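You operate a simulated robot arm through the tools that you are given. There is no shell and no other tool. Be economical: measure what you need, move in short steps, check, and stop when the job is done.

Carry out the task below with a simulated robot arm. There is one attempt and no reset: what you move stays moved.

## Task
Switch the line power back on and set the limit knob to the first mark above the meter's load.
Fine: knob and breaker are in the pillar box; turn the limit to 20 A before the main breaker goes on; close the box.
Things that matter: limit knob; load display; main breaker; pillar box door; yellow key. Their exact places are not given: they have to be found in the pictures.

The check looks at the end state, three seconds after you hand in, the way a careful person would. Anything else that was tipped, shoved, dropped, spilled or broken makes it a failure.

## Robot
A 7-joint arm with a fingered hand on a trunk, on a base that drives. Base frame: it is fixed to the floor where the robot stands at the start and does not move with it; the origin is under the middle of the robot, x ahead of it, y to its left, z up. Lengths are in m, angles in rad, forces in N, time in s.
With the tool pointing down near the work surface it reaches from about 0.36 to 0.72 m from the robot's upright axis, wherever it stands. Its first joint turns from -1.204 to 3.002 rad. Places, roughly: limit knob [0.5, -0.1, 1.2]; load display [0.5, 0, 1.8]; main breaker [0.6, 0, 1.4]; pillar box door [0.5, 0, 1.3]; yellow key [0.5, -0.1, 1.4]. Payload 3.4 kg.
Tool frame: the origin (TCP) lies between the finger pads and is the grasp point; the fingertips stand 0.025 m ahead of it; z points along the fingers, y is the line along which they close. Largest opening 0.088 m; the body of the gripper starts 0.029 m behind the TCP. The gripper is a hand of 5 fingers: y runs from the thumb to the fingers, the wrist lies at [-0.013, -0.097, -0.162] in the tool frame.
Orientation is told as [roll, pitch, yaw] about the base's x, y, z axes, in that order, counted from this pose: with the fingers straight down and the wrist toward the robot, the tool's x, y and z point along [0, 1, 0], [1, 0, 0] and [0, 0, -1] of the base frame.

## Interface
- The arm moves only by the tool nudge_tool. Its argument "series" is one flat list of numbers, 6 for each row, row after row: the shift along the tool's x, y, z in m, then the turn, a rotation vector about the tool's x, y, z in rad. In form: [x, y, z, wx, wy, wz, x, y, z, wx, wy, wz, ...]. A call has 1 to 10 rows; each row shifts and turns the commanded pose from where the row before left it, along the tool's axes as they then stand. A row lasts 0.2 s, in which the tool goes at most 0.05 m and 0.15 rad; a call with a longer step from one row to the next is refused whole. Where a pose cannot be reached the arm comes as near as it can. A force on the tool above 40 N (or 10 N above the force at the start of the call, whichever is more), or a blocked arm, ends the call early, and 0.2 s more pass. In this call time passes only in rows, and 0.2 s behind the last. It gives the time, the measured TCP pose, the force on the tool (base axes), the opening and the grip force at its end, in the units of the frame above (readings bear some noise), with the torque about the TCP (base axes, N m) and any sound that the robot's microphone picked up, and new pictures: "views" is both (left out), scene, wrist or none.
- Cameras (640 x 400 px; columns grow to the right, rows downward): "scene" is now at [0.1385, 0.0266, 1.6114]; the picture's right is [0.08, -1.00, 0.00], its down [-0.47, -0.04, -0.88] and it looks along [0.88, 0.07, -0.47] (base axes); focal length 214 px, centre (320, 200). "wrist" rides on the gripper at [0.059, -0.079, -0.105] in the tool frame; the picture's right is [-0.73, 0.32, -0.61], its down [-0.62, -0.68, 0.38] and it looks along [-0.29, 0.66, 0.70] (tool axes); focal length 234 px, centre (320, 200).
- raise_lower(by): slides the trunk up (or, below 0, down) by that many m; the arm and the scene camera ride with it, the base frame stays. It gives what a move gives, with no picture.
- drive_base(legs): drives the robot by 1 to 6 legs, each [ahead, left, turn to the left] in m, m and rad, along the robot's own axes; the way and the turn of a leg run together, so that a leg with both is an arc; at most 1.5 m and 3.142 rad a leg. The arm and the cameras ride along, it lands a little off, and it stops where it bumps. It gives what a move gives, and a new picture of the scene camera.
- set_fingers(index, middle, ring, little, thumb_bend, thumb_turn): sets how far each is bent, from 0 (flat) to 100 (curled in); at 30 the hand is open as for a grip, at 70 the pads meet at the TCP. One left out holds its place. A second passes; each finger stops where it meets its share of the squeeze, and holds until it gets a number again. It is the only way to open and close the hand. It gives what a move gives, with no picture; readings hold the bend of each and the force on index, middle, ring, little, thumb and palm. thumb_turn goes from beside the hand (0) to across from the fingers (100), as for a grip.
- pan_tilt(pan, tilt): turns the head with the scene camera to pan (to the left, within 1.501 rad either way) and tilt (down, from -0.506 to 1.204), counted from straight ahead of the robot. It gives what a move gives, and a new picture of the scene camera.
- point_at(camera, pixels): there is no depth. For up to 12 entries [column, row, z] of the newest picture of that camera ("zoom" is the newest enlarged one), the place [x, y] in the base frame at which the ray of that pixel passes the height z, good to about 0.003 m, but the place of the scene camera against the robot may be out by one fixed shift of up to 0.025 m in any direction. The clock stands still meanwhile.
- close_up(camera, box): a new picture of the part [left, top, right, bottom] of that camera's present view, enlarged. The clock stands still meanwhile.
- hand_in(): hands the job in; it is judged then, once.

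Go step by step. Measure first, check grasps and placings, and put right what went wrong. The budget is 80 turns and 260 pictures, counting those below and the enlarged ones. Unless the task says otherwise, let go and move clear before handing in, and close with one line.

The tools are called after "Call:" by a JSON object that holds its "fn" and its "kwargs". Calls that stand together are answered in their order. nudge_tool: Moves the arm, as the interface text tells. Its arguments: {"type":"object","properties":{"series":{"type":"array","items":{"type":"number"}},"views":{"type":"string","enum":["both","scene","wrist","none"]}},"required":["series"]} The other tools are called the same way: raise_lower (by) slides the trunk up or down; set_fingers (index, middle, ring, little, thumb_bend, thumb_turn) moves the fingers one by one; drive_base (legs) drives the base; pan_tilt (pan, tilt) turns the head that bears the scene camera; point_at (camera, pixels) gives the place at which the rays of pixels pass given heights; close_up (camera, box) takes an enlarged picture of a part of a camera's view; hand_in () hands the job in.

At the start:

```text
time: 0.0
ee_pos: [0.3725, 0.107, 1.4901]
orientation: [0.002, 0.0, -0.003]
wrist_force: [-0.8, 0.3, 0.4]
ft_torque: [0.0, -0.01, 0.01]
grip_width: 0.0875
finger_force: 0.1
shape: jaw
bend: [30.0, 30.0, 30.0, 30.0, 30.0, 98.0]
finger forces: [0.1, 0.0, 0.0, 0.0, 0.1, 0.1]
trunk travel left (down, up): [-0.85, 0.09]
robot x, y, heading: [0.0017, 0.0023, 0.005]
head pan, tilt: [0.077, 0.49]
```

scene: 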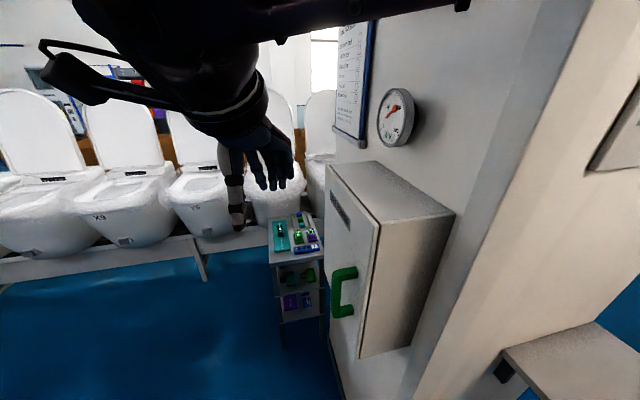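
wrist: 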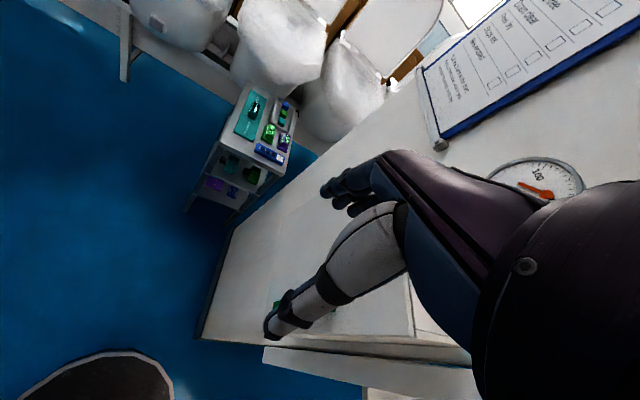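

The scene picture shows the pillar box (325-455, 160-360) with a green handle at about (343,292), and a dial above at (395,117). I'll look closer at both and up for the load display.

Call:
{"fn": "close_up", "kwargs": {"camera": "scene", "box": [300, 140, 480, 370]}}

Call:
{"fn": "close_up", "kwargs": {"camera": "scene", "box": [320, 20, 440, 160]}}

Call:
{"fn": "pan_tilt", "kwargs": {"pan": -0.3, "tilt": -0.2}}

```text
1.74 times, centred on (390, 255) of scene
```

zoom: 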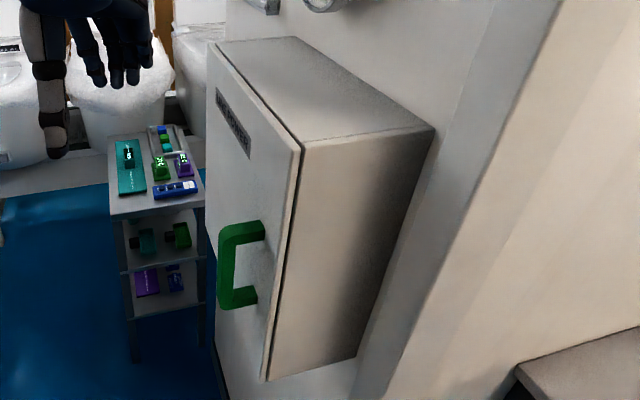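

```text
2.86 times, centred on (380, 90) of scene
```

zoom: 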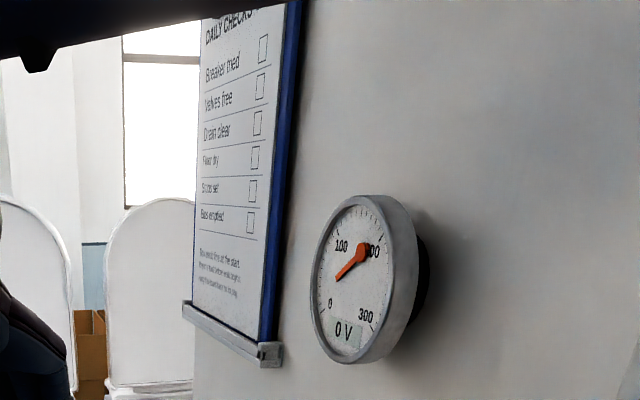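

```text
time: 1.1
ee_pos: [0.3728, 0.1072, 1.4906]
orientation: [0.0, -0.001, -0.001]
wrist_force: [-0.7, -0.6, -0.7]
ft_torque: [0.02, 0.0, 0.03]
grip_width: 0.0877
finger_force: 0.1
shape: jaw
bend: [30.0, 30.0, 30.0, 30.0, 30.0, 98.0]
finger forces: [0.1, 0.0, 0.1, 0.0, 0.0, 0.1]
trunk travel left (down, up): [-0.85, 0.09]
robot x, y, heading: [-0.0032, 0.0006, 0.004]
head pan, tilt: [-0.3, -0.201]
```

scene: 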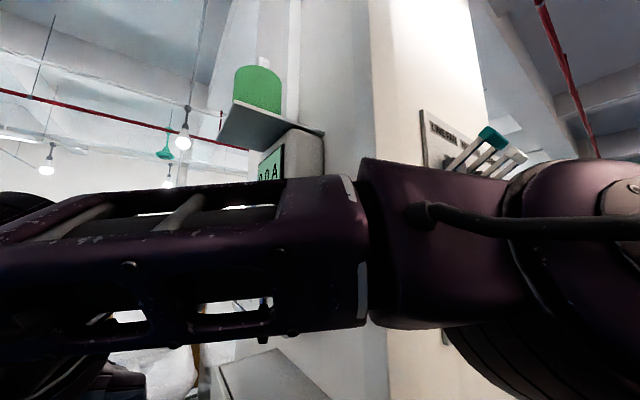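

The load display is at (270,165), partly hidden by the arm. I'll zoom on it and on the thing at the right.

Call:
{"fn": "close_up", "kwargs": {"camera": "scene", "box": [220, 120, 340, 195]}}

Call:
{"fn": "close_up", "kwargs": {"camera": "scene", "box": [400, 90, 560, 190]}}

```text
5.33 times, centred on (280, 158) of scene
```

zoom: 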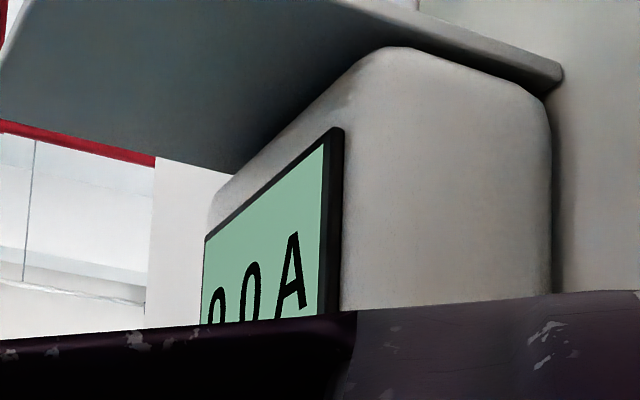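

```text
4.00 times, centred on (480, 140) of scene
```

zoom: 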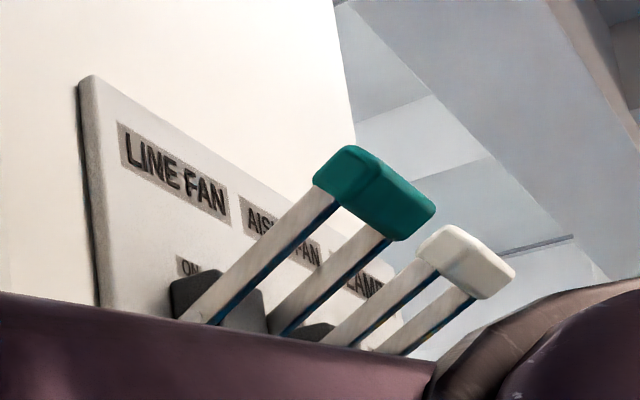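

The load display needs a better view angle; the box faces to the robot's left (+y). I'll look at the surroundings before driving round to face it.

Call:
{"fn": "pan_tilt", "kwargs": {"pan": 0.9, "tilt": 0.7}}

Call:
{"fn": "pan_tilt", "kwargs": {"pan": -0.4, "tilt": 0.8}}

```text
time: 2.5
ee_pos: [0.3723, 0.1071, 1.4909]
orientation: [0.002, 0.002, -0.001]
wrist_force: [-0.6, 0.6, -1.1]
ft_torque: [-0.02, 0.0, 0.0]
grip_width: 0.0876
finger_force: 0.1
shape: jaw
bend: [30.0, 30.0, 30.0, 30.0, 30.0, 98.0]
finger forces: [0.0, 0.1, 0.1, 0.0, 0.0, 0.0]
trunk travel left (down, up): [-0.85, 0.09]
robot x, y, heading: [0.0028, 0.0022, 0.002]
head pan, tilt: [0.901, 0.7]
```

scene: 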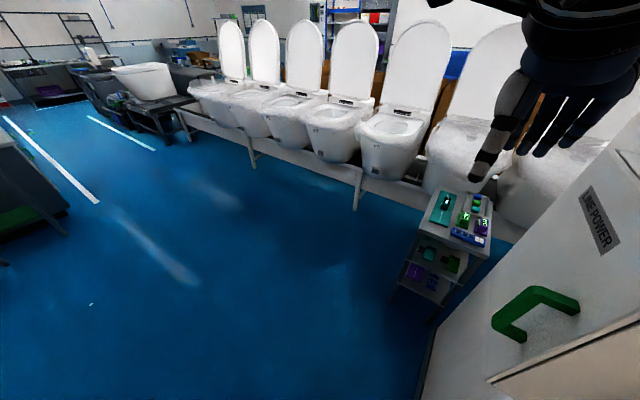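

```text
time: 3.9
ee_pos: [0.3744, 0.1066, 1.4902]
orientation: [0.0, 0.0, -0.003]
wrist_force: [-0.6, 0.1, -0.2]
ft_torque: [0.01, -0.03, 0.0]
grip_width: 0.0877
finger_force: 0.0
shape: jaw
bend: [30.0, 30.0, 30.0, 30.0, 30.0, 98.0]
finger forces: [0.0, 0.1, 0.0, 0.1, 0.1, 0.0]
trunk travel left (down, up): [-0.85, 0.09]
robot x, y, heading: [0.0053, -0.0007, 0.002]
head pan, tilt: [-0.4, 0.799]
```

scene: 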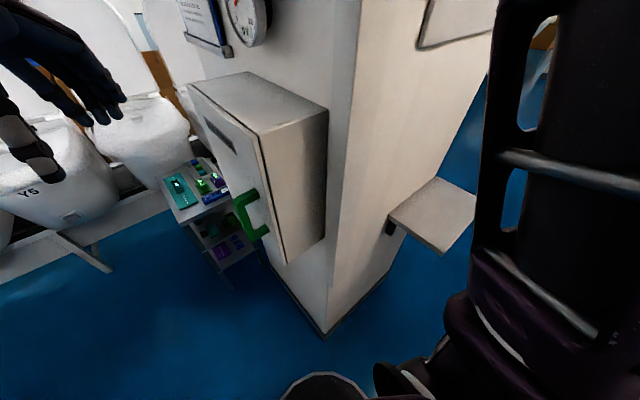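

Plenty of free floor to the left; the pillar foot's corner is at (325,337). I'll measure the pillar face line and box corners.

Call:
{"fn": "point_at", "kwargs": {"camera": "scene", "pixels": [[325, 338, 0.0], [268, 268, 0.0], [232, 290, 0.0], [390, 265, 0.0], [189, 86, 1.45], [258, 135, 1.45], [328, 108, 1.45], [189, 86, 1.5], [258, 135, 1.5], [328, 108, 1.5], [284, 264, 1.1], [248, 74, 1.5]]}}

```text
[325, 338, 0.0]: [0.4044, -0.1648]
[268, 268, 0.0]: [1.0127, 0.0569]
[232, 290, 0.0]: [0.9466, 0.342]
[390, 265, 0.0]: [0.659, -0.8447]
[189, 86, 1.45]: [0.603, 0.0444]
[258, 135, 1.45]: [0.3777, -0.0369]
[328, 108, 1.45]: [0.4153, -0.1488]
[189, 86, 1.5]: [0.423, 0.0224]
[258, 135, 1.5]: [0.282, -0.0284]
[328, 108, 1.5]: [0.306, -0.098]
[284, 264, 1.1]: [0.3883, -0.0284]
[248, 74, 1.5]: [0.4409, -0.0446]
```

The box front runs from about (0.38,-0.04) to (0.60,0.04), normal ≈(-0.34,0.94), z 1.1–1.45, handle on the near side, hinge on the far side. I'll drive left, turn right to face it, and stop about 0.8 m away.

Call:
{"fn": "drive_base", "kwargs": {"legs": [[0, 0.7, 0], [0, 0, -1.22], [0, 0.22, 0]]}}

Call:
{"fn": "pan_tilt", "kwargs": {"pan": 0.0, "tilt": 0.3}}

Call:
{"fn": "pan_tilt", "kwargs": {"pan": 0.0, "tilt": -0.25}}

```text
time: 12.1
ee_pos: [0.4259, 0.4547, 1.4916]
orientation: [0.001, 0.0, -1.215]
wrist_force: [-0.1, 0.6, -0.5]
ft_torque: [0.0, -0.01, 0.0]
grip_width: 0.0876
finger_force: 0.1
shape: jaw
bend: [30.0, 30.0, 30.0, 30.0, 30.0, 98.0]
finger forces: [0.0, 0.1, 0.0, 0.0, 0.0, 0.0]
trunk travel left (down, up): [-0.85, 0.09]
robot x, y, heading: [0.1995, 0.7635, -1.215]
head pan, tilt: [-0.4, 0.799]
```

scene: 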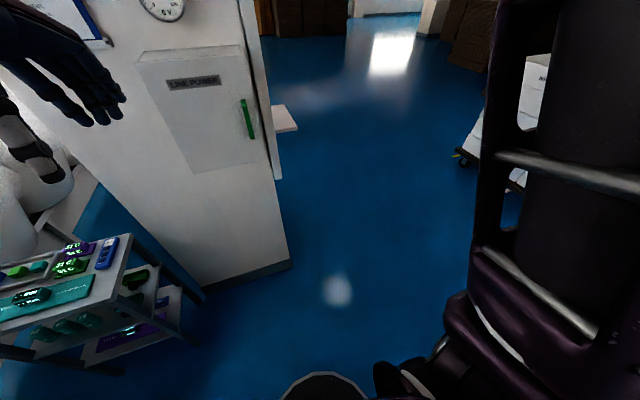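

```text
time: 13.0
ee_pos: [0.4275, 0.4535, 1.4912]
orientation: [0.003, 0.0, -1.216]
wrist_force: [-0.7, 0.7, 0.3]
ft_torque: [0.0, 0.01, 0.0]
grip_width: 0.0876
finger_force: 0.1
shape: jaw
bend: [30.0, 30.0, 30.0, 30.0, 30.0, 98.0]
finger forces: [0.0, 0.0, 0.1, 0.0, 0.1, 0.0]
trunk travel left (down, up): [-0.85, 0.09]
robot x, y, heading: [0.1981, 0.7664, -1.209]
head pan, tilt: [0.0, 0.3]
```

scene: 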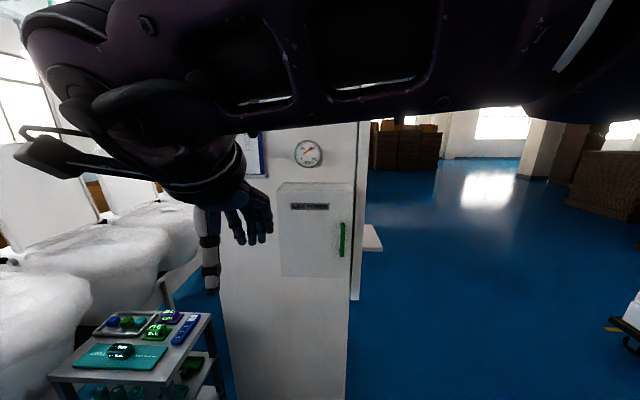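

```text
time: 14.0
ee_pos: [0.4285, 0.4539, 1.4919]
orientation: [0.0, 0.0, -1.216]
wrist_force: [-0.3, -1.0, -0.4]
ft_torque: [0.05, 0.02, 0.01]
grip_width: 0.0873
finger_force: 0.0
shape: jaw
bend: [30.0, 30.0, 30.0, 30.0, 30.0, 98.0]
finger forces: [0.0, 0.0, 0.0, 0.0, 0.1, 0.0]
trunk travel left (down, up): [-0.85, 0.09]
robot x, y, heading: [0.1973, 0.7664, -1.209]
head pan, tilt: [0.0, -0.25]
```

scene: 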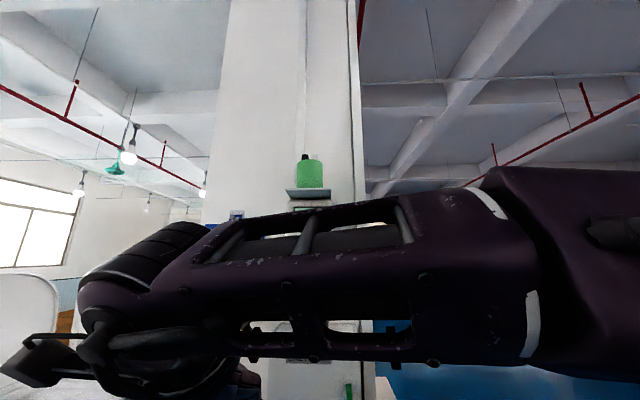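

The arm blocks the display (just visible at (308,207)). I'll lower the hand 0.3 m to clear the view.

Call:
{"fn": "nudge_tool", "kwargs": {"series": [0, 0, 0.05, 0, 0, 0, 0, 0, 0.05, 0, 0, 0, 0, 0, 0.05, 0, 0, 0, 0, 0, 0.05, 0, 0, 0, 0, 0, 0.05, 0, 0, 0, 0, 0, 0.05, 0, 0, 0, 0, 0, 0.05, 0, 0, 0], "views": "scene"}}

```text
time: 15.6
ee_pos: [0.4254, 0.4495, 1.1415]
orientation: [0.001, 0.001, -1.215]
wrist_force: [0.2, -0.1, 0.5]
ft_torque: [-0.01, -0.02, -0.01]
grip_width: 0.0876
finger_force: 0.1
shape: jaw
bend: [30.0, 30.0, 30.0, 30.0, 30.0, 98.0]
finger forces: [0.0, 0.0, 0.0, 0.0, 0.0, 0.1]
trunk travel left (down, up): [-0.85, 0.09]
robot x, y, heading: [0.1953, 0.7662, -1.216]
head pan, tilt: [0.0, -0.25]
```

scene: 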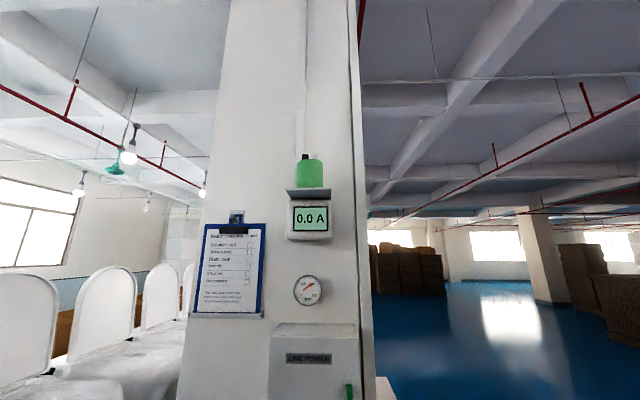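

The display reads 0.0 A (power off), so the load can only be verified after switching on. I'll read the clipboard and look at the box.

Call:
{"fn": "close_up", "kwargs": {"camera": "scene", "box": [188, 215, 338, 318]}}

Call:
{"fn": "pan_tilt", "kwargs": {"pan": 0.0, "tilt": 0.3}}

Call:
{"fn": "close_up", "kwargs": {"camera": "scene", "box": [250, 120, 400, 300]}}

```text
3.88 times, centred on (263, 266) of scene
```

zoom: 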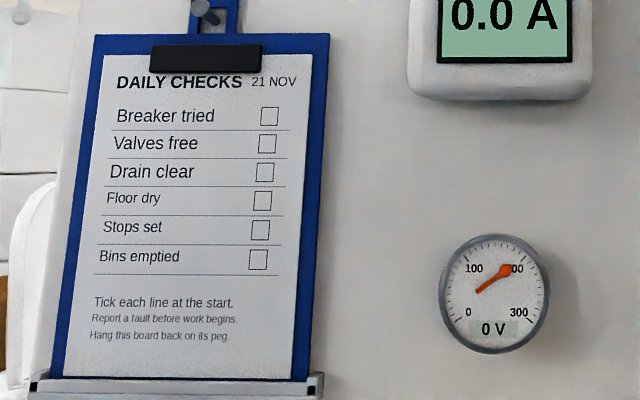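

```text
time: 16.5
ee_pos: [0.4235, 0.4509, 1.1425]
orientation: [0.002, 0.0, -1.216]
wrist_force: [-0.6, -0.8, -0.1]
ft_torque: [0.0, 0.04, -0.03]
grip_width: 0.0879
finger_force: 0.2
shape: jaw
bend: [30.0, 30.0, 30.0, 30.0, 30.0, 98.0]
finger forces: [0.0, 0.1, 0.0, 0.0, 0.0, 0.0]
trunk travel left (down, up): [-0.85, 0.09]
robot x, y, heading: [0.1968, 0.7688, -1.21]
head pan, tilt: [0.0, 0.3]
```

scene: 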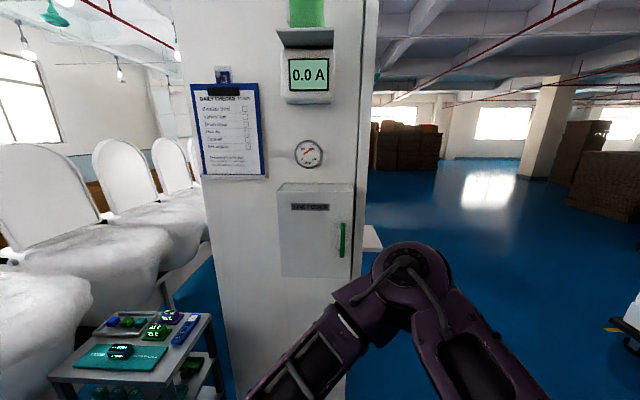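

```text
2.22 times, centred on (325, 210) of scene
```

zoom: 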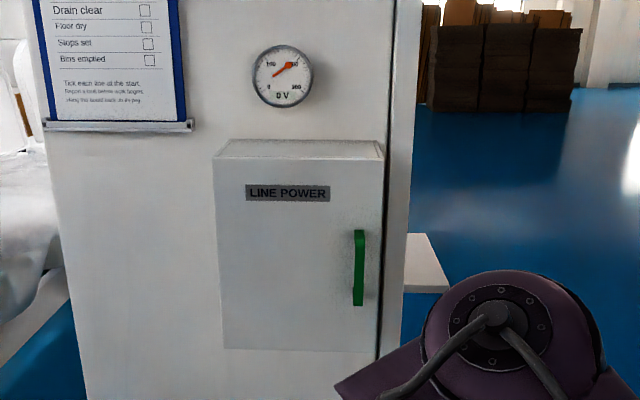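

The whole box is visible; handle around (342,240) scene. I'll measure box corners and handle ends via heights.

Call:
{"fn": "point_at", "kwargs": {"camera": "scene", "pixels": [[342, 223, 1.35], [342, 223, 1.25], [342, 257, 1.25], [342, 257, 1.15], [280, 190, 1.45], [354, 191, 1.45], [280, 276, 1.1], [349, 277, 1.1], [280, 190, 1.4], [354, 191, 1.4]]}}

Call:
{"fn": "close_up", "kwargs": {"camera": "scene", "box": [270, 175, 370, 285]}}

```text
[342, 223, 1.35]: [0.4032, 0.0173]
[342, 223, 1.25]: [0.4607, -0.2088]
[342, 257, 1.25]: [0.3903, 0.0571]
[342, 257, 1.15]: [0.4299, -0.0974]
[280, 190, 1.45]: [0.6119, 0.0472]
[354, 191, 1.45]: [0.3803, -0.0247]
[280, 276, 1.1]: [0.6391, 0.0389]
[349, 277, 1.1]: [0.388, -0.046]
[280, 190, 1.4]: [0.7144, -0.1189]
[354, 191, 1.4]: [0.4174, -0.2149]
```

```text
3.64 times, centred on (320, 230) of scene
```

zoom: 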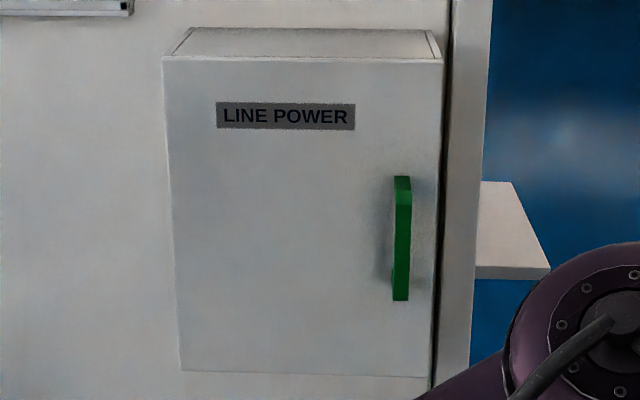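

Box front ≈ from (0.612,0.047) to (0.380,-0.025), z 1.1–1.45; handle bar at ≈(0.40,0.018), z 1.22–1.35, about 0.035 out. I'll turn the hand to point at the door with the closing line horizontal, wrist on the right.

Call:
{"fn": "nudge_tool", "kwargs": {"series": [0, 0.03, -0.035, 0, 0, 0, 0, 0.03, -0.035, 0, 0, 0, 0, 0.03, -0.035, 0, 0, 0, 0, 0.03, -0.035, 0, 0, 0, 0, 0, 0, -0.086, -0.086, -0.086, 0, 0, 0, -0.086, -0.086, -0.086, 0, 0, 0, -0.086, -0.086, -0.086, 0, 0, 0, -0.086, -0.086, -0.086, 0, 0, 0, -0.086, -0.086, -0.086, 0, 0, 0, -0.086, -0.086, -0.086], "views": "none"}}

Call:
{"fn": "nudge_tool", "kwargs": {"series": [0, 0, 0, -0.086, -0.086, -0.086, 0, 0, 0, -0.086, -0.086, -0.086, 0, 0, 0, -0.086, -0.086, -0.086, 0, 0, 0, -0.086, -0.086, -0.086, 0, 0, 0, -0.086, -0.086, -0.086, 0, 0, 0, -0.086, -0.086, -0.086, 0, 0, 0, -0.086, -0.086, -0.086, 0, 0, 0, -0.086, -0.086, -0.086], "views": "both"}}

```text
time: 18.7
ee_pos: [0.4694, 0.3415, 1.2807]
orientation: [-0.656, -0.333, -0.561]
wrist_force: [0.8, 0.3, -0.1]
ft_torque: [0.04, 0.0, -0.03]
grip_width: 0.0875
finger_force: 0.1
shape: jaw
bend: [30.0, 30.0, 30.0, 30.0, 30.0, 98.0]
finger forces: [0.0, 0.0, 0.1, 0.0, 0.0, 0.1]
trunk travel left (down, up): [-0.85, 0.09]
robot x, y, heading: [0.1954, 0.7657, -1.215]
head pan, tilt: [0.0, 0.3]
```

```text
time: 20.5
ee_pos: [0.4602, 0.327, 1.3087]
orientation: [-1.316, -0.243, 0.052]
wrist_force: [-0.5, 0.0, 0.1]
ft_torque: [0.0, -0.04, -0.04]
grip_width: 0.0878
finger_force: 0.1
shape: jaw
bend: [30.0, 30.0, 30.0, 30.0, 30.0, 98.0]
finger forces: [0.1, 0.0, 0.1, 0.1, 0.0, 0.0]
out of reach, approached as far as the arm can: row 6, 7, 8
trunk travel left (down, up): [-0.85, 0.09]
robot x, y, heading: [0.1965, 0.7672, -1.214]
head pan, tilt: [0.0, 0.3]
```

scene: 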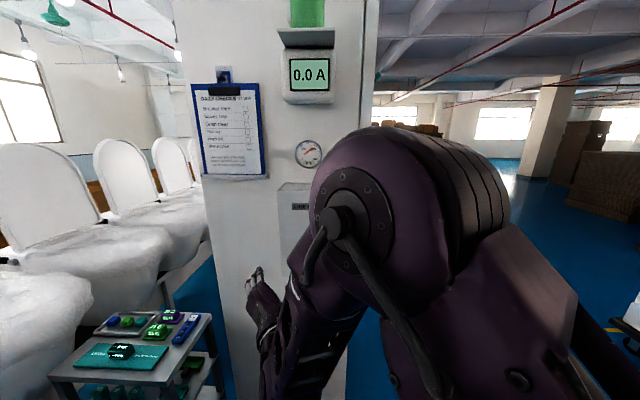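
wrist: 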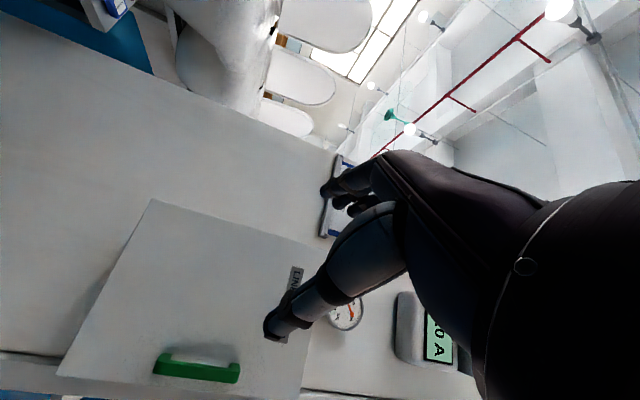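

The hand nearly reached the target orientation but the last rows were out of reach at this close distance. I'll extend along tool z and see whether the orientation settles.

Call:
{"fn": "nudge_tool", "kwargs": {"series": [0, 0, 0.04, 0, 0, 0, 0, 0, 0.04, 0, 0, 0], "views": "none"}}

```text
time: 21.1
ee_pos: [0.5116, 0.2977, 1.2993]
orientation: [-1.33, -0.205, 0.076]
wrist_force: [0.6, 0.0, 0.0]
ft_torque: [-0.01, -0.02, 0.0]
grip_width: 0.0877
finger_force: 0.0
shape: jaw
bend: [30.0, 30.0, 30.0, 30.0, 30.0, 98.0]
finger forces: [0.0, 0.0, 0.0, 0.1, 0.1, 0.0]
out of reach, approached as far as the arm can: row 1, 2
trunk travel left (down, up): [-0.85, 0.09]
robot x, y, heading: [0.195, 0.7666, -1.214]
head pan, tilt: [0.0, 0.3]
```

Still off; I'll test whether shifting left or lowering makes this orientation reachable.

Call:
{"fn": "nudge_tool", "kwargs": {"series": [0, 0.05, 0, 0, 0, 0, 0, 0.05, 0, 0, 0, 0], "views": "none"}}

Call:
{"fn": "nudge_tool", "kwargs": {"series": [0.05, 0, 0, 0, 0, 0, 0.05, 0, 0, 0, 0, 0], "views": "scene"}}

```text
time: 21.7
ee_pos: [0.6106, 0.3058, 1.3168]
orientation: [-1.335, -0.194, 0.092]
wrist_force: [0.0, 0.7, -0.1]
ft_torque: [0.02, 0.01, -0.04]
grip_width: 0.0879
finger_force: 0.0
shape: jaw
bend: [30.0, 30.0, 30.0, 30.0, 30.0, 98.0]
finger forces: [0.0, 0.0, 0.1, 0.0, 0.1, 0.0]
trunk travel left (down, up): [-0.85, 0.09]
robot x, y, heading: [0.198, 0.7653, -1.213]
head pan, tilt: [0.0, 0.3]
```

```text
time: 22.3
ee_pos: [0.6139, 0.3421, 1.2377]
orientation: [-1.334, -0.179, 0.103]
wrist_force: [-0.1, 0.0, -0.3]
ft_torque: [-0.02, -0.05, 0.02]
grip_width: 0.0878
finger_force: 0.0
shape: jaw
bend: [30.0, 30.0, 30.0, 30.0, 30.0, 98.0]
finger forces: [0.0, 0.0, 0.0, 0.0, 0.0, 0.0]
out of reach, approached as far as the arm can: row 2
trunk travel left (down, up): [-0.85, 0.09]
robot x, y, heading: [0.1981, 0.7633, -1.211]
head pan, tilt: [0.0, 0.3]
```

scene: 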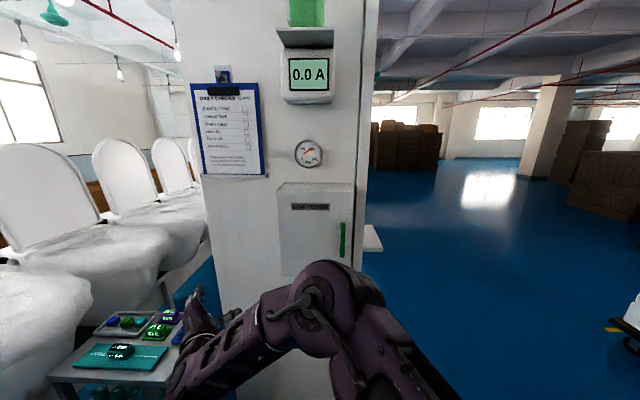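

It reaches freely further to the left, and the commanded pose re-anchors. So the hand works best left of the robot; I'll finish the rotation here.

Call:
{"fn": "nudge_tool", "kwargs": {"series": [0, 0, 0, -0.06, -0.06, -0.08, 0, 0, 0, -0.06, -0.06, -0.08, 0, 0, 0, -0.06, -0.06, -0.06], "views": "none"}}

```text
time: 23.1
ee_pos: [0.589, 0.3502, 1.3124]
orientation: [-1.482, -0.03, 0.252]
wrist_force: [0.0, 0.1, 0.2]
ft_torque: [0.03, 0.01, 0.01]
grip_width: 0.0877
finger_force: 0.1
shape: jaw
bend: [30.0, 30.0, 30.0, 30.0, 30.0, 98.0]
finger forces: [0.0, 0.0, 0.0, 0.1, 0.0, 0.0]
out of reach, approached as far as the arm can: row 1, 2, 3
trunk travel left (down, up): [-0.85, 0.09]
robot x, y, heading: [0.1984, 0.7662, -1.213]
head pan, tilt: [0.0, 0.3]
```

Orientation now nearly on target. I'll drive right 0.28 and ahead 0.12 so the handle lies left of the robot, and lower the trunk slightly.

Call:
{"fn": "drive_base", "kwargs": {"legs": [[0, -0.28, 0], [0.1, 0, 0]]}}

Call:
{"fn": "raise_lower", "kwargs": {"by": -0.03}}

Call:
{"fn": "pan_tilt", "kwargs": {"pan": 0.3, "tilt": 0.45}}

Call:
{"fn": "close_up", "kwargs": {"camera": "wrist", "box": [0, 0, 640, 400]}}

```text
time: 25.9
ee_pos: [0.3565, 0.1548, 1.3242]
orientation: [-1.499, -0.045, 0.247]
wrist_force: [-0.2, 0.4, -0.3]
ft_torque: [-0.01, 0.0, 0.03]
grip_width: 0.0877
finger_force: 0.0
shape: jaw
bend: [30.0, 30.0, 30.0, 30.0, 30.0, 98.0]
finger forces: [0.1, 0.0, 0.0, 0.0, 0.0, 0.0]
trunk travel left (down, up): [-0.85, 0.09]
robot x, y, heading: [-0.0346, 0.5723, -1.221]
head pan, tilt: [0.0, 0.3]
```

scene: 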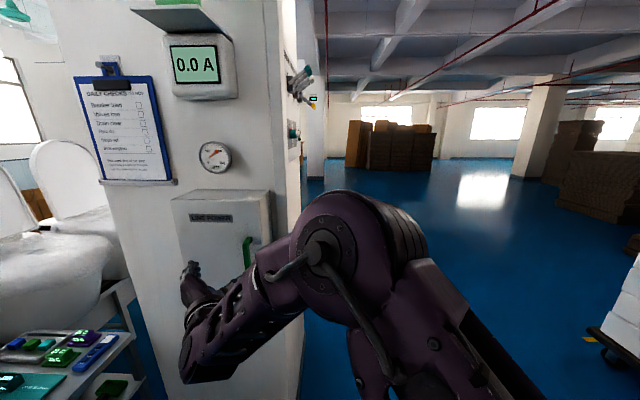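

```text
time: 26.6
ee_pos: [0.3566, 0.1497, 1.2949]
orientation: [-1.494, -0.049, 0.238]
wrist_force: [-0.7, -0.2, -0.8]
ft_torque: [-0.01, 0.01, 0.0]
grip_width: 0.0879
finger_force: 0.0
shape: jaw
bend: [30.0, 30.0, 30.0, 30.0, 30.0, 98.0]
finger forces: [0.1, 0.0, 0.1, 0.0, 0.0, 0.0]
trunk travel left (down, up): [-0.82, 0.12]
robot x, y, heading: [-0.0382, 0.5724, -1.218]
head pan, tilt: [0.0, 0.3]
```

```text
time: 27.4
ee_pos: [0.3569, 0.1507, 1.2962]
orientation: [-1.496, -0.051, 0.239]
wrist_force: [0.2, -0.7, 1.3]
ft_torque: [-0.01, -0.02, -0.02]
grip_width: 0.0876
finger_force: 0.0
shape: jaw
bend: [30.0, 30.0, 30.0, 30.0, 30.0, 98.0]
finger forces: [0.0, 0.0, 0.0, 0.0, 0.1, 0.0]
trunk travel left (down, up): [-0.82, 0.12]
robot x, y, heading: [-0.0348, 0.5721, -1.22]
head pan, tilt: [0.3, 0.45]
```

scene: 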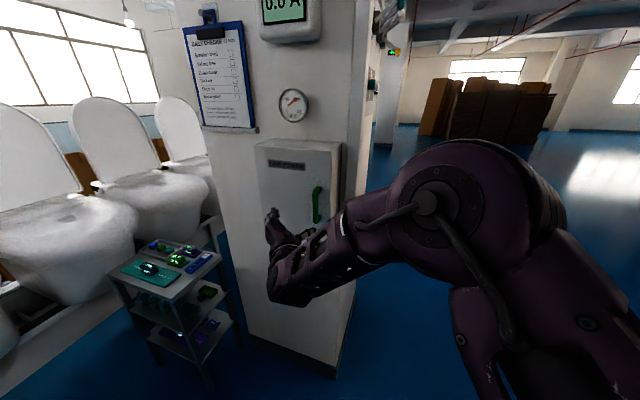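

```text
1.00 times, centred on (320, 200) of wrist (not enlarged: the box is as wide or as high as the picture)
```

zoom: 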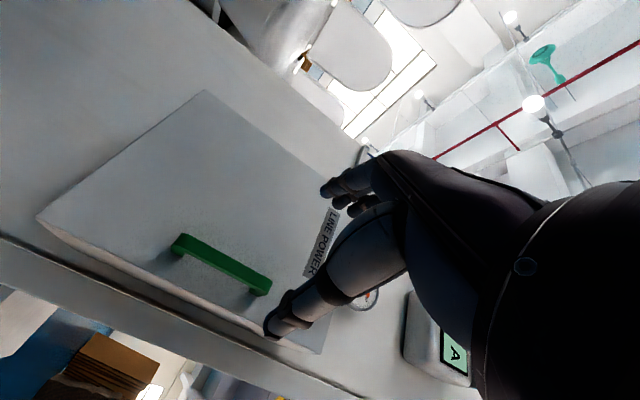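

The wrist view shows the handle from (180,245) to (262,287). I'll locate it with the wrist camera at its estimated heights.

Call:
{"fn": "point_at", "kwargs": {"camera": "wrist", "pixels": [[180, 243, 1.22], [180, 243, 1.24], [180, 243, 1.2], [262, 285, 1.35], [262, 285, 1.37], [262, 285, 1.33], [206, 92, 1.1], [38, 218, 1.1]]}}

Call:
{"fn": "point_at", "kwargs": {"camera": "scene", "pixels": [[318, 188, 1.35], [318, 188, 1.33], [316, 221, 1.22], [316, 221, 1.2], [255, 149, 1.45], [341, 146, 1.45]]}}

```text
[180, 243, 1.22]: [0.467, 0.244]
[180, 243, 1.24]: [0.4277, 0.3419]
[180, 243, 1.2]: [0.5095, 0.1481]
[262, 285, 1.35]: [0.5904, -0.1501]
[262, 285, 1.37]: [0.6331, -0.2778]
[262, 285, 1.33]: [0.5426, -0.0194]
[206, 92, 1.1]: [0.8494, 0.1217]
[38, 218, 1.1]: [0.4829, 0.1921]
```

```text
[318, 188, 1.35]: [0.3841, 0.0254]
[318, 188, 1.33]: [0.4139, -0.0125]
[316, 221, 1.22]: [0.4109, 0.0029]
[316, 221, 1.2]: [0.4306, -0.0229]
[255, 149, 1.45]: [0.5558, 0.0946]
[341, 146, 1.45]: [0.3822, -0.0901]
```

My own ray computation from the wrist picture and both scene views agree: handle bar at ≈(0.405,-0.007), z 1.217–1.327 — almost straight ahead of the tool. I'll advance 0.10 first and check.

Call:
{"fn": "nudge_tool", "kwargs": {"series": [0.002, 0.002, 0.035, 0, 0, 0, 0.002, 0.002, 0.035, 0, 0, 0, 0.002, 0.002, 0.03, 0, 0, 0], "views": "both"}}

```text
time: 28.4
ee_pos: [0.3539, 0.0804, 1.3302]
orientation: [-1.485, -0.086, 0.181]
wrist_force: [0.6, -0.3, -0.3]
ft_torque: [-0.04, 0.01, -0.01]
grip_width: 0.0878
finger_force: 0.0
shape: jaw
bend: [30.0, 30.0, 30.0, 30.0, 30.0, 98.0]
finger forces: [0.0, 0.0, 0.0, 0.0, 0.1, 0.0]
out of reach, approached as far as the arm can: row 1, 2, 3
trunk travel left (down, up): [-0.82, 0.12]
robot x, y, heading: [-0.0291, 0.5729, -1.216]
head pan, tilt: [0.3, 0.45]
stopped in row 3: the arm was blocked; the commanded pose is now the measured one
```

scene: 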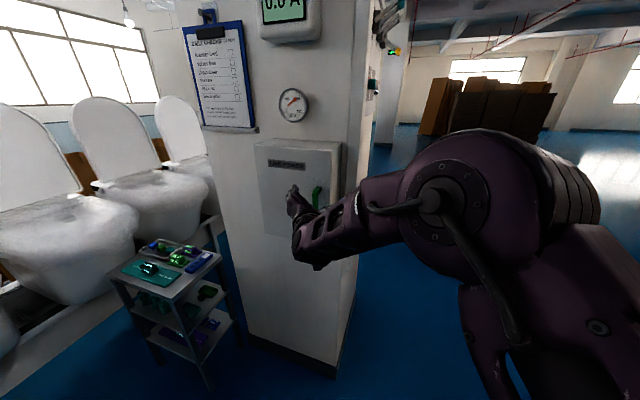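
wrist: 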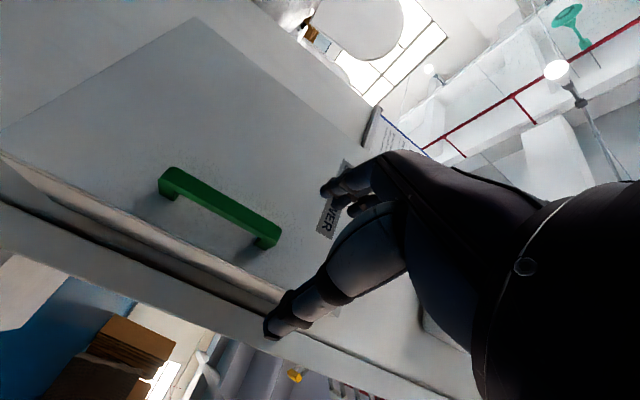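

The arm is at a wrist limit here: it wants the tool turned right relative to the robot. Before re-parking the base with more left heading, I'll check the yellow object at wrist (295,375).

Call:
{"fn": "close_up", "kwargs": {"camera": "wrist", "box": [180, 300, 400, 400]}}

Call:
{"fn": "close_up", "kwargs": {"camera": "scene", "box": [340, 0, 430, 110]}}

Call:
{"fn": "drive_base", "kwargs": {"legs": [[-0.15, 0, 0], [0, 0, 0.516], [0.0, -0.248, 0], [0.14, 0, 0]]}}

```text
2.91 times, centred on (290, 350) of wrist
```

zoom: 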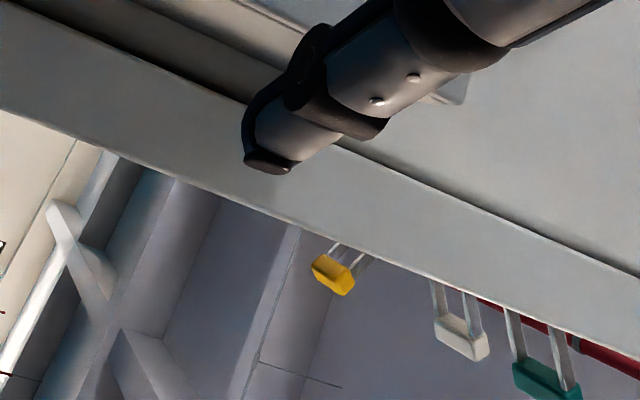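

```text
3.64 times, centred on (385, 55) of scene
```

zoom: 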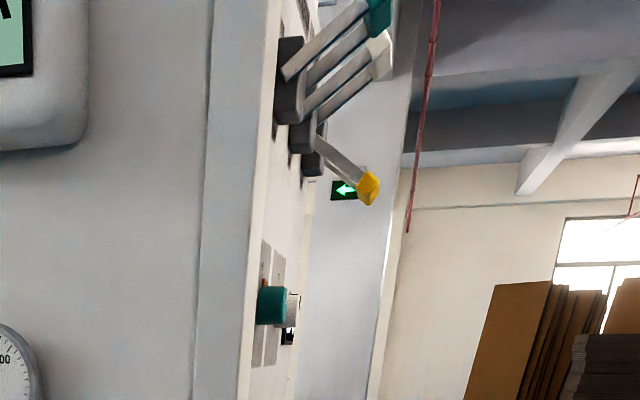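

```text
time: 33.6
ee_pos: [0.4358, 0.1936, 1.3323]
orientation: [-1.489, -0.087, 0.688]
wrist_force: [0.0, 0.8, 0.1]
ft_torque: [0.02, 0.01, 0.01]
grip_width: 0.0876
finger_force: 0.0
shape: jaw
bend: [30.0, 30.0, 30.0, 30.0, 30.0, 98.0]
finger forces: [0.0, 0.0, 0.0, 0.0, 0.0, 0.1]
trunk travel left (down, up): [-0.82, 0.12]
robot x, y, heading: [-0.1402, 0.4311, -0.711]
head pan, tilt: [0.3, 0.45]
```

scene: 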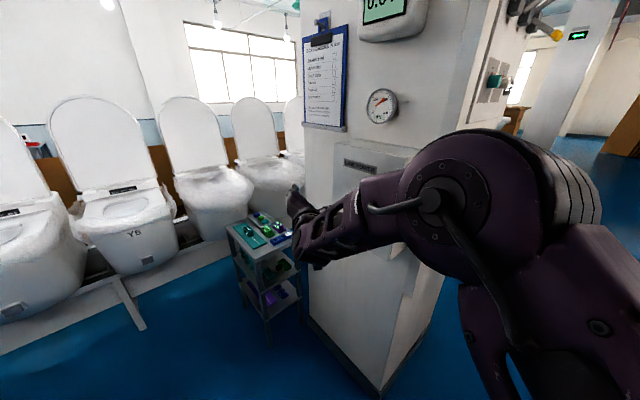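

Those are unrelated side-panel switches. The base is re-parked; now I turn the tool to face the door squarely (about 0.385 about tool x, plus small levelling).

Call:
{"fn": "nudge_tool", "kwargs": {"series": [0, 0, 0, 0.13, -0.027, -0.029, 0, 0, 0, 0.13, -0.027, -0.029, 0, 0, 0, 0.13, -0.027, -0.029], "views": "wrist"}}

```text
time: 34.4
ee_pos: [0.4379, 0.189, 1.332]
orientation: [-1.556, 0.021, 0.297]
wrist_force: [0.3, 0.1, 0.7]
ft_torque: [-0.04, 0.01, 0.01]
grip_width: 0.0876
finger_force: 0.1
shape: jaw
bend: [30.0, 30.0, 30.0, 30.0, 30.0, 98.0]
finger forces: [0.0, 0.0, 0.0, 0.0, 0.1, 0.0]
trunk travel left (down, up): [-0.82, 0.12]
robot x, y, heading: [-0.1432, 0.4294, -0.71]
head pan, tilt: [0.3, 0.45]
```

wrist: 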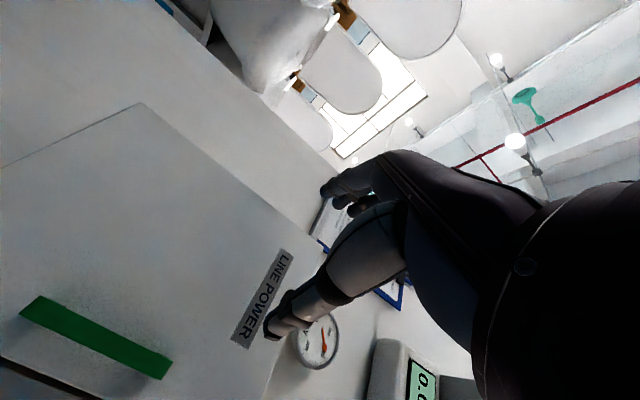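

Orientation reached without limit. I'll locate the handle (ends (30,308) and (165,370)) with the wrist camera.

Call:
{"fn": "point_at", "kwargs": {"camera": "wrist", "pixels": [[30, 305, 1.22], [30, 305, 1.21], [166, 370, 1.327], [166, 370, 1.32], [145, 103, 1.1], [145, 103, 1.09], [98, 340, 1.27], [98, 340, 1.28]]}}

```text
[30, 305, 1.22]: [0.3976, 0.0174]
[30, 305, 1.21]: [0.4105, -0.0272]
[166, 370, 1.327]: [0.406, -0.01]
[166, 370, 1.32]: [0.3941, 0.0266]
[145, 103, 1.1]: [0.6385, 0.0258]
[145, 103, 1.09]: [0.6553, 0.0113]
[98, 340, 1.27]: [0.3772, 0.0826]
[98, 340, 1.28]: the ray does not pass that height
```

Consistent: handle at (0.405,-0.007), z 1.217–1.327. Shift sideways/down, then advance most of the way and check.

Call:
{"fn": "nudge_tool", "kwargs": {"series": [0.03, -0.039, 0, 0, 0, 0, 0.03, -0.039, 0, 0, 0, 0, 0, -0.011, 0.03, 0, 0, 0, 0, 0, 0.04, 0, 0, 0, 0, 0, 0.04, 0, 0, 0], "views": "both"}}

```text
time: 35.6
ee_pos: [0.3863, 0.0548, 1.2704]
orientation: [-1.553, 0.021, 0.306]
wrist_force: [-0.4, 0.2, 0.2]
ft_torque: [0.01, -0.01, -0.04]
grip_width: 0.0877
finger_force: 0.1
shape: jaw
bend: [30.0, 30.0, 30.0, 30.0, 30.0, 98.0]
finger forces: [0.0, 0.0, 0.0, 0.0, 0.1, 0.0]
trunk travel left (down, up): [-0.82, 0.12]
robot x, y, heading: [-0.1428, 0.4303, -0.715]
head pan, tilt: [0.3, 0.45]
```

scene: 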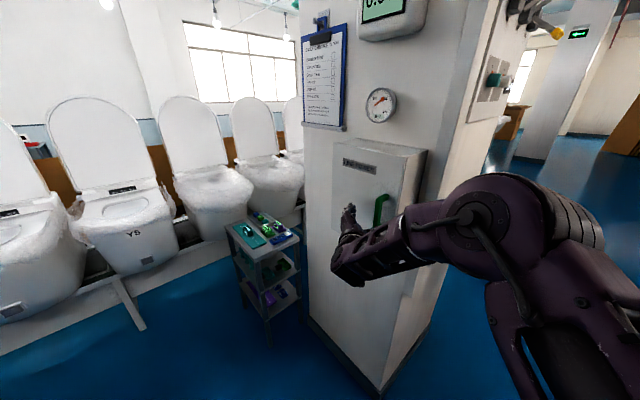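
wrist: 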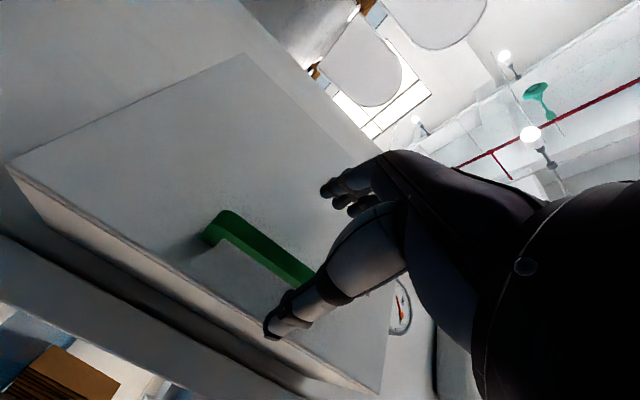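

The handle passes between thumb (275,325) and fingers (330,190). Advance 0.055 and close the fingers.

Call:
{"fn": "nudge_tool", "kwargs": {"series": [0, 0, 0.02, 0, 0, 0, 0, 0, 0.02, 0, 0, 0, 0, 0, 0.015, 0, 0, 0], "views": "wrist"}}

Call:
{"fn": "set_fingers", "kwargs": {"index": 70, "middle": 70, "ring": 70, "little": 70, "thumb_bend": 70}}

Call:
{"fn": "close_up", "kwargs": {"camera": "wrist", "box": [160, 100, 480, 400]}}

```text
time: 36.4
ee_pos: [0.3998, 0.0078, 1.2726]
orientation: [-1.554, 0.022, 0.305]
wrist_force: [0.2, 0.4, -0.3]
ft_torque: [-0.04, 0.04, -0.01]
grip_width: 0.0878
finger_force: 0.0
shape: jaw
bend: [30.0, 30.0, 30.0, 30.0, 30.0, 98.0]
finger forces: [0.1, 0.0, 0.0, 0.0, 0.0, 0.1]
trunk travel left (down, up): [-0.82, 0.12]
robot x, y, heading: [-0.1444, 0.4335, -0.71]
head pan, tilt: [0.3, 0.45]
```

wrist: 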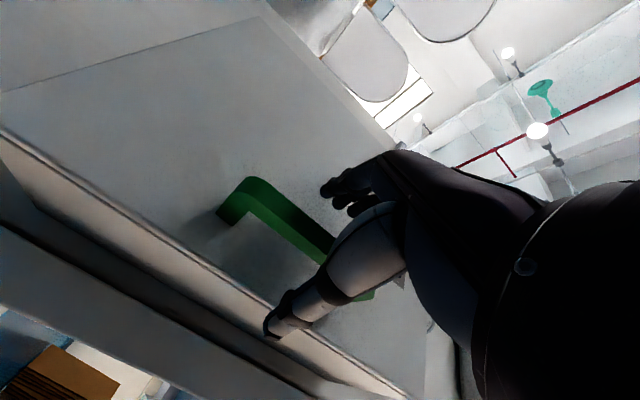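

```text
time: 37.4
ee_pos: [0.3996, 0.0066, 1.2722]
orientation: [-1.556, 0.019, 0.305]
wrist_force: [-0.6, -0.3, 0.0]
ft_torque: [0.02, 0.04, -0.02]
grip_width: 0.0023
finger_force: 2.4
shape: fingers
bend: [69.0, 70.0, 69.0, 69.0, 67.0, 98.0]
finger forces: [0.5, 0.1, 0.7, 0.7, 1.8, 0.1]
trunk travel left (down, up): [-0.82, 0.12]
robot x, y, heading: [-0.1404, 0.429, -0.713]
head pan, tilt: [0.3, 0.45]
```

```text
1.33 times, centred on (320, 250) of wrist
```

zoom: 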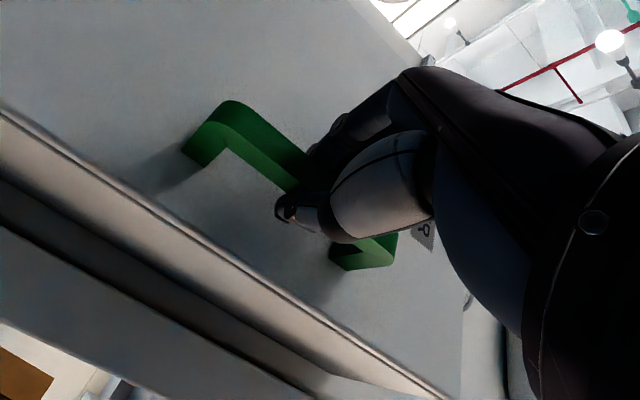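

Fingers closed to 2 mm, so the bar isn't pinched — either hooked behind or short of it. A small pull tests it.

Call:
{"fn": "nudge_tool", "kwargs": {"series": [0, 0, -0.015, 0, 0, 0, 0, 0, -0.015, 0, 0, 0], "views": "wrist"}}

```text
time: 38.0
ee_pos: [0.395, 0.0402, 1.2705]
orientation: [-1.558, 0.024, 0.308]
wrist_force: [9.6, -0.1, 3.7]
ft_torque: [-0.05, 0.1, 0.06]
grip_width: 0.0026
finger_force: 4.8
shape: fingers
bend: [67.0, 69.0, 67.0, 67.0, 69.0, 98.0]
finger forces: [3.0, 1.3, 2.3, 3.3, 0.2, 0.1]
trunk travel left (down, up): [-0.82, 0.12]
robot x, y, heading: [-0.1404, 0.4349, -0.716]
head pan, tilt: [0.3, 0.45]
```

wrist: 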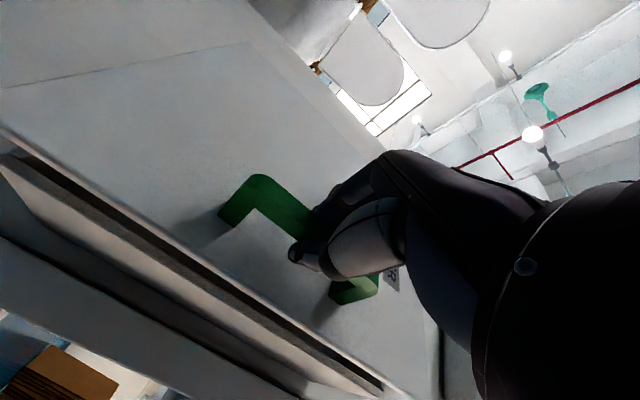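

The door is opening (gap along (20,160)–(380,390)). I continue pulling along the hinge arc, turning the hand with it.

Call:
{"fn": "nudge_tool", "kwargs": {"series": [0, 0.0096, -0.0235, 0.06, 0, 0, 0, 0.0109, -0.0229, 0.06, 0, 0, 0, 0.0123, -0.0219, 0.06, 0, 0, 0, 0.0136, -0.0214, 0.06, 0, 0], "views": "both"}}

```text
time: 39.0
ee_pos: [0.4199, 0.1343, 1.269]
orientation: [-1.558, 0.026, 0.062]
wrist_force: [6.3, -2.0, 2.9]
ft_torque: [0.0, 0.15, 0.04]
grip_width: 0.0017
finger_force: 3.9
shape: fingers
bend: [67.0, 69.0, 68.0, 67.0, 70.0, 98.0]
finger forces: [2.5, 0.9, 2.0, 3.1, 0.1, 0.0]
trunk travel left (down, up): [-0.82, 0.12]
robot x, y, heading: [-0.1403, 0.4343, -0.711]
head pan, tilt: [0.3, 0.45]
```

scene: 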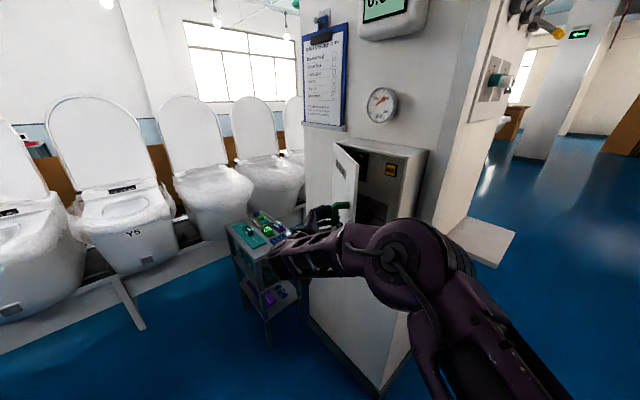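
wrist: 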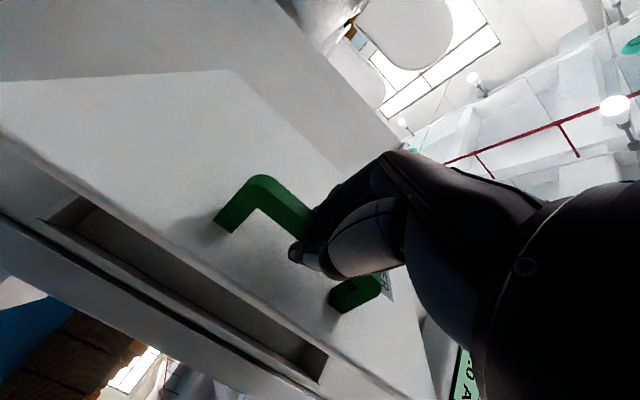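

Door swings well and the interior is coming into view. Continuing the arc to about 75–80°.

Call:
{"fn": "nudge_tool", "kwargs": {"series": [0, 0.0149, -0.0206, 0.06, 0, 0, 0, 0.0162, -0.0196, 0.06, 0, 0, 0, 0.0173, -0.0186, 0.06, 0, 0, 0, 0.0183, -0.0175, 0.06, 0, 0, 0, 0.0194, -0.0165, 0.06, 0, 0, 0, 0.0203, -0.0151, 0.06, 0, 0], "views": "both"}}

```text
time: 40.4
ee_pos: [0.4313, 0.1088, 1.2783]
orientation: [-1.555, 0.024, -0.082]
wrist_force: [-25.1, 12.5, -2.5]
ft_torque: [0.03, 0.05, 0.54]
grip_width: 0.0029
finger_force: 30.4
shape: fingers
bend: [70.0, 70.0, 70.0, 70.0, 73.0, 96.0]
finger forces: [0.0, 0.0, 0.0, 0.1, 61.2, 0.1]
out of reach, approached as far as the arm can: row 1, 2, 3, 4, 5, 6
trunk travel left (down, up): [-0.82, 0.12]
robot x, y, heading: [-0.1383, 0.4296, -0.711]
head pan, tilt: [0.3, 0.45]
```

scene: 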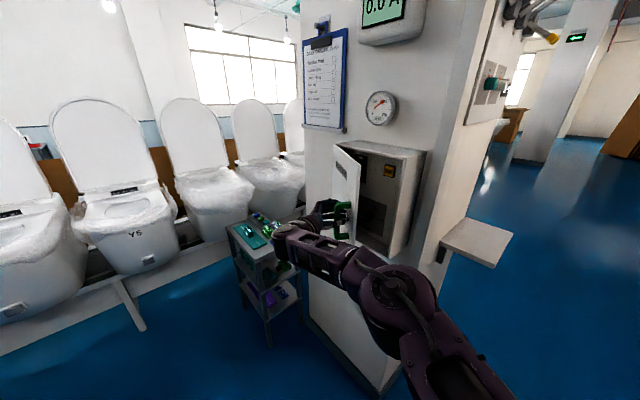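
wrist: 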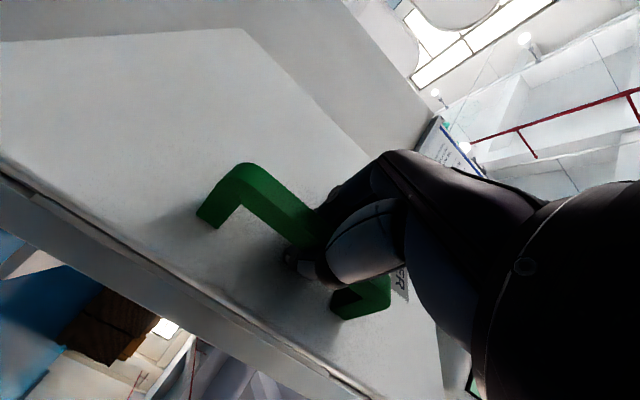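

The arm hit its near limit and the thumb is pressing the bar with 61 N; I'll open the hand and back off to relieve it, then push the door wider from its inner side.

Call:
{"fn": "set_fingers", "kwargs": {"index": 30, "middle": 30, "ring": 30, "little": 30, "thumb_bend": 30}}

Call:
{"fn": "nudge_tool", "kwargs": {"series": [0, 0, -0.02, 0, 0, 0, 0, 0, -0.03, 0, 0, 0, 0, 0, -0.03, 0, 0, 0], "views": "both"}}

```text
time: 41.4
ee_pos: [0.441, 0.1058, 1.2737]
orientation: [-1.555, 0.033, -0.081]
wrist_force: [-0.2, -0.6, -1.0]
ft_torque: [-0.01, -0.01, 0.0]
grip_width: 0.0848
finger_force: 0.1
shape: fingers
bend: [30.0, 30.0, 30.0, 30.0, 30.0, 98.0]
finger forces: [0.0, 0.1, 0.1, 0.1, 0.0, 0.0]
trunk travel left (down, up): [-0.82, 0.12]
robot x, y, heading: [-0.1424, 0.4346, -0.707]
head pan, tilt: [0.3, 0.45]
```

```text
time: 42.2
ee_pos: [0.44, 0.1057, 1.2748]
orientation: [-1.555, 0.03, -0.08]
wrist_force: [0.3, -0.2, -0.6]
ft_torque: [-0.02, 0.03, 0.0]
grip_width: 0.0848
finger_force: 0.1
shape: fingers
bend: [30.0, 30.0, 30.0, 30.0, 30.0, 98.0]
finger forces: [0.0, 0.0, 0.0, 0.0, 0.0, 0.0]
out of reach, approached as far as the arm can: row 1, 2, 3
trunk travel left (down, up): [-0.82, 0.12]
robot x, y, heading: [-0.14, 0.4321, -0.709]
head pan, tilt: [0.3, 0.45]
```

scene: 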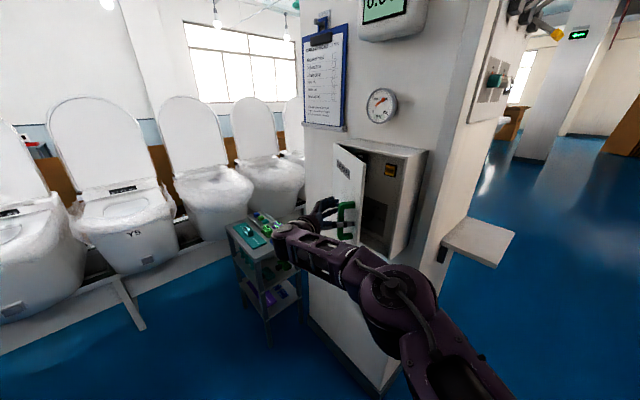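
wrist: 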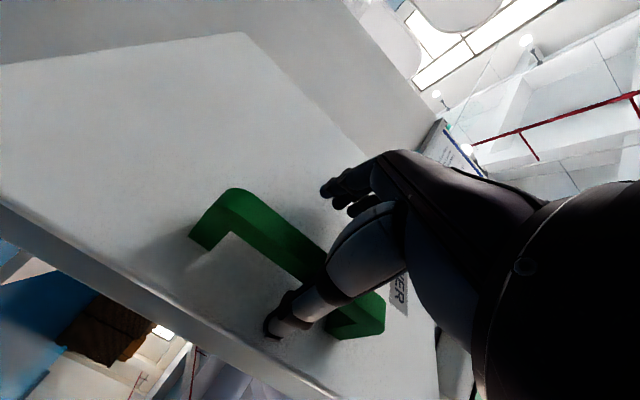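

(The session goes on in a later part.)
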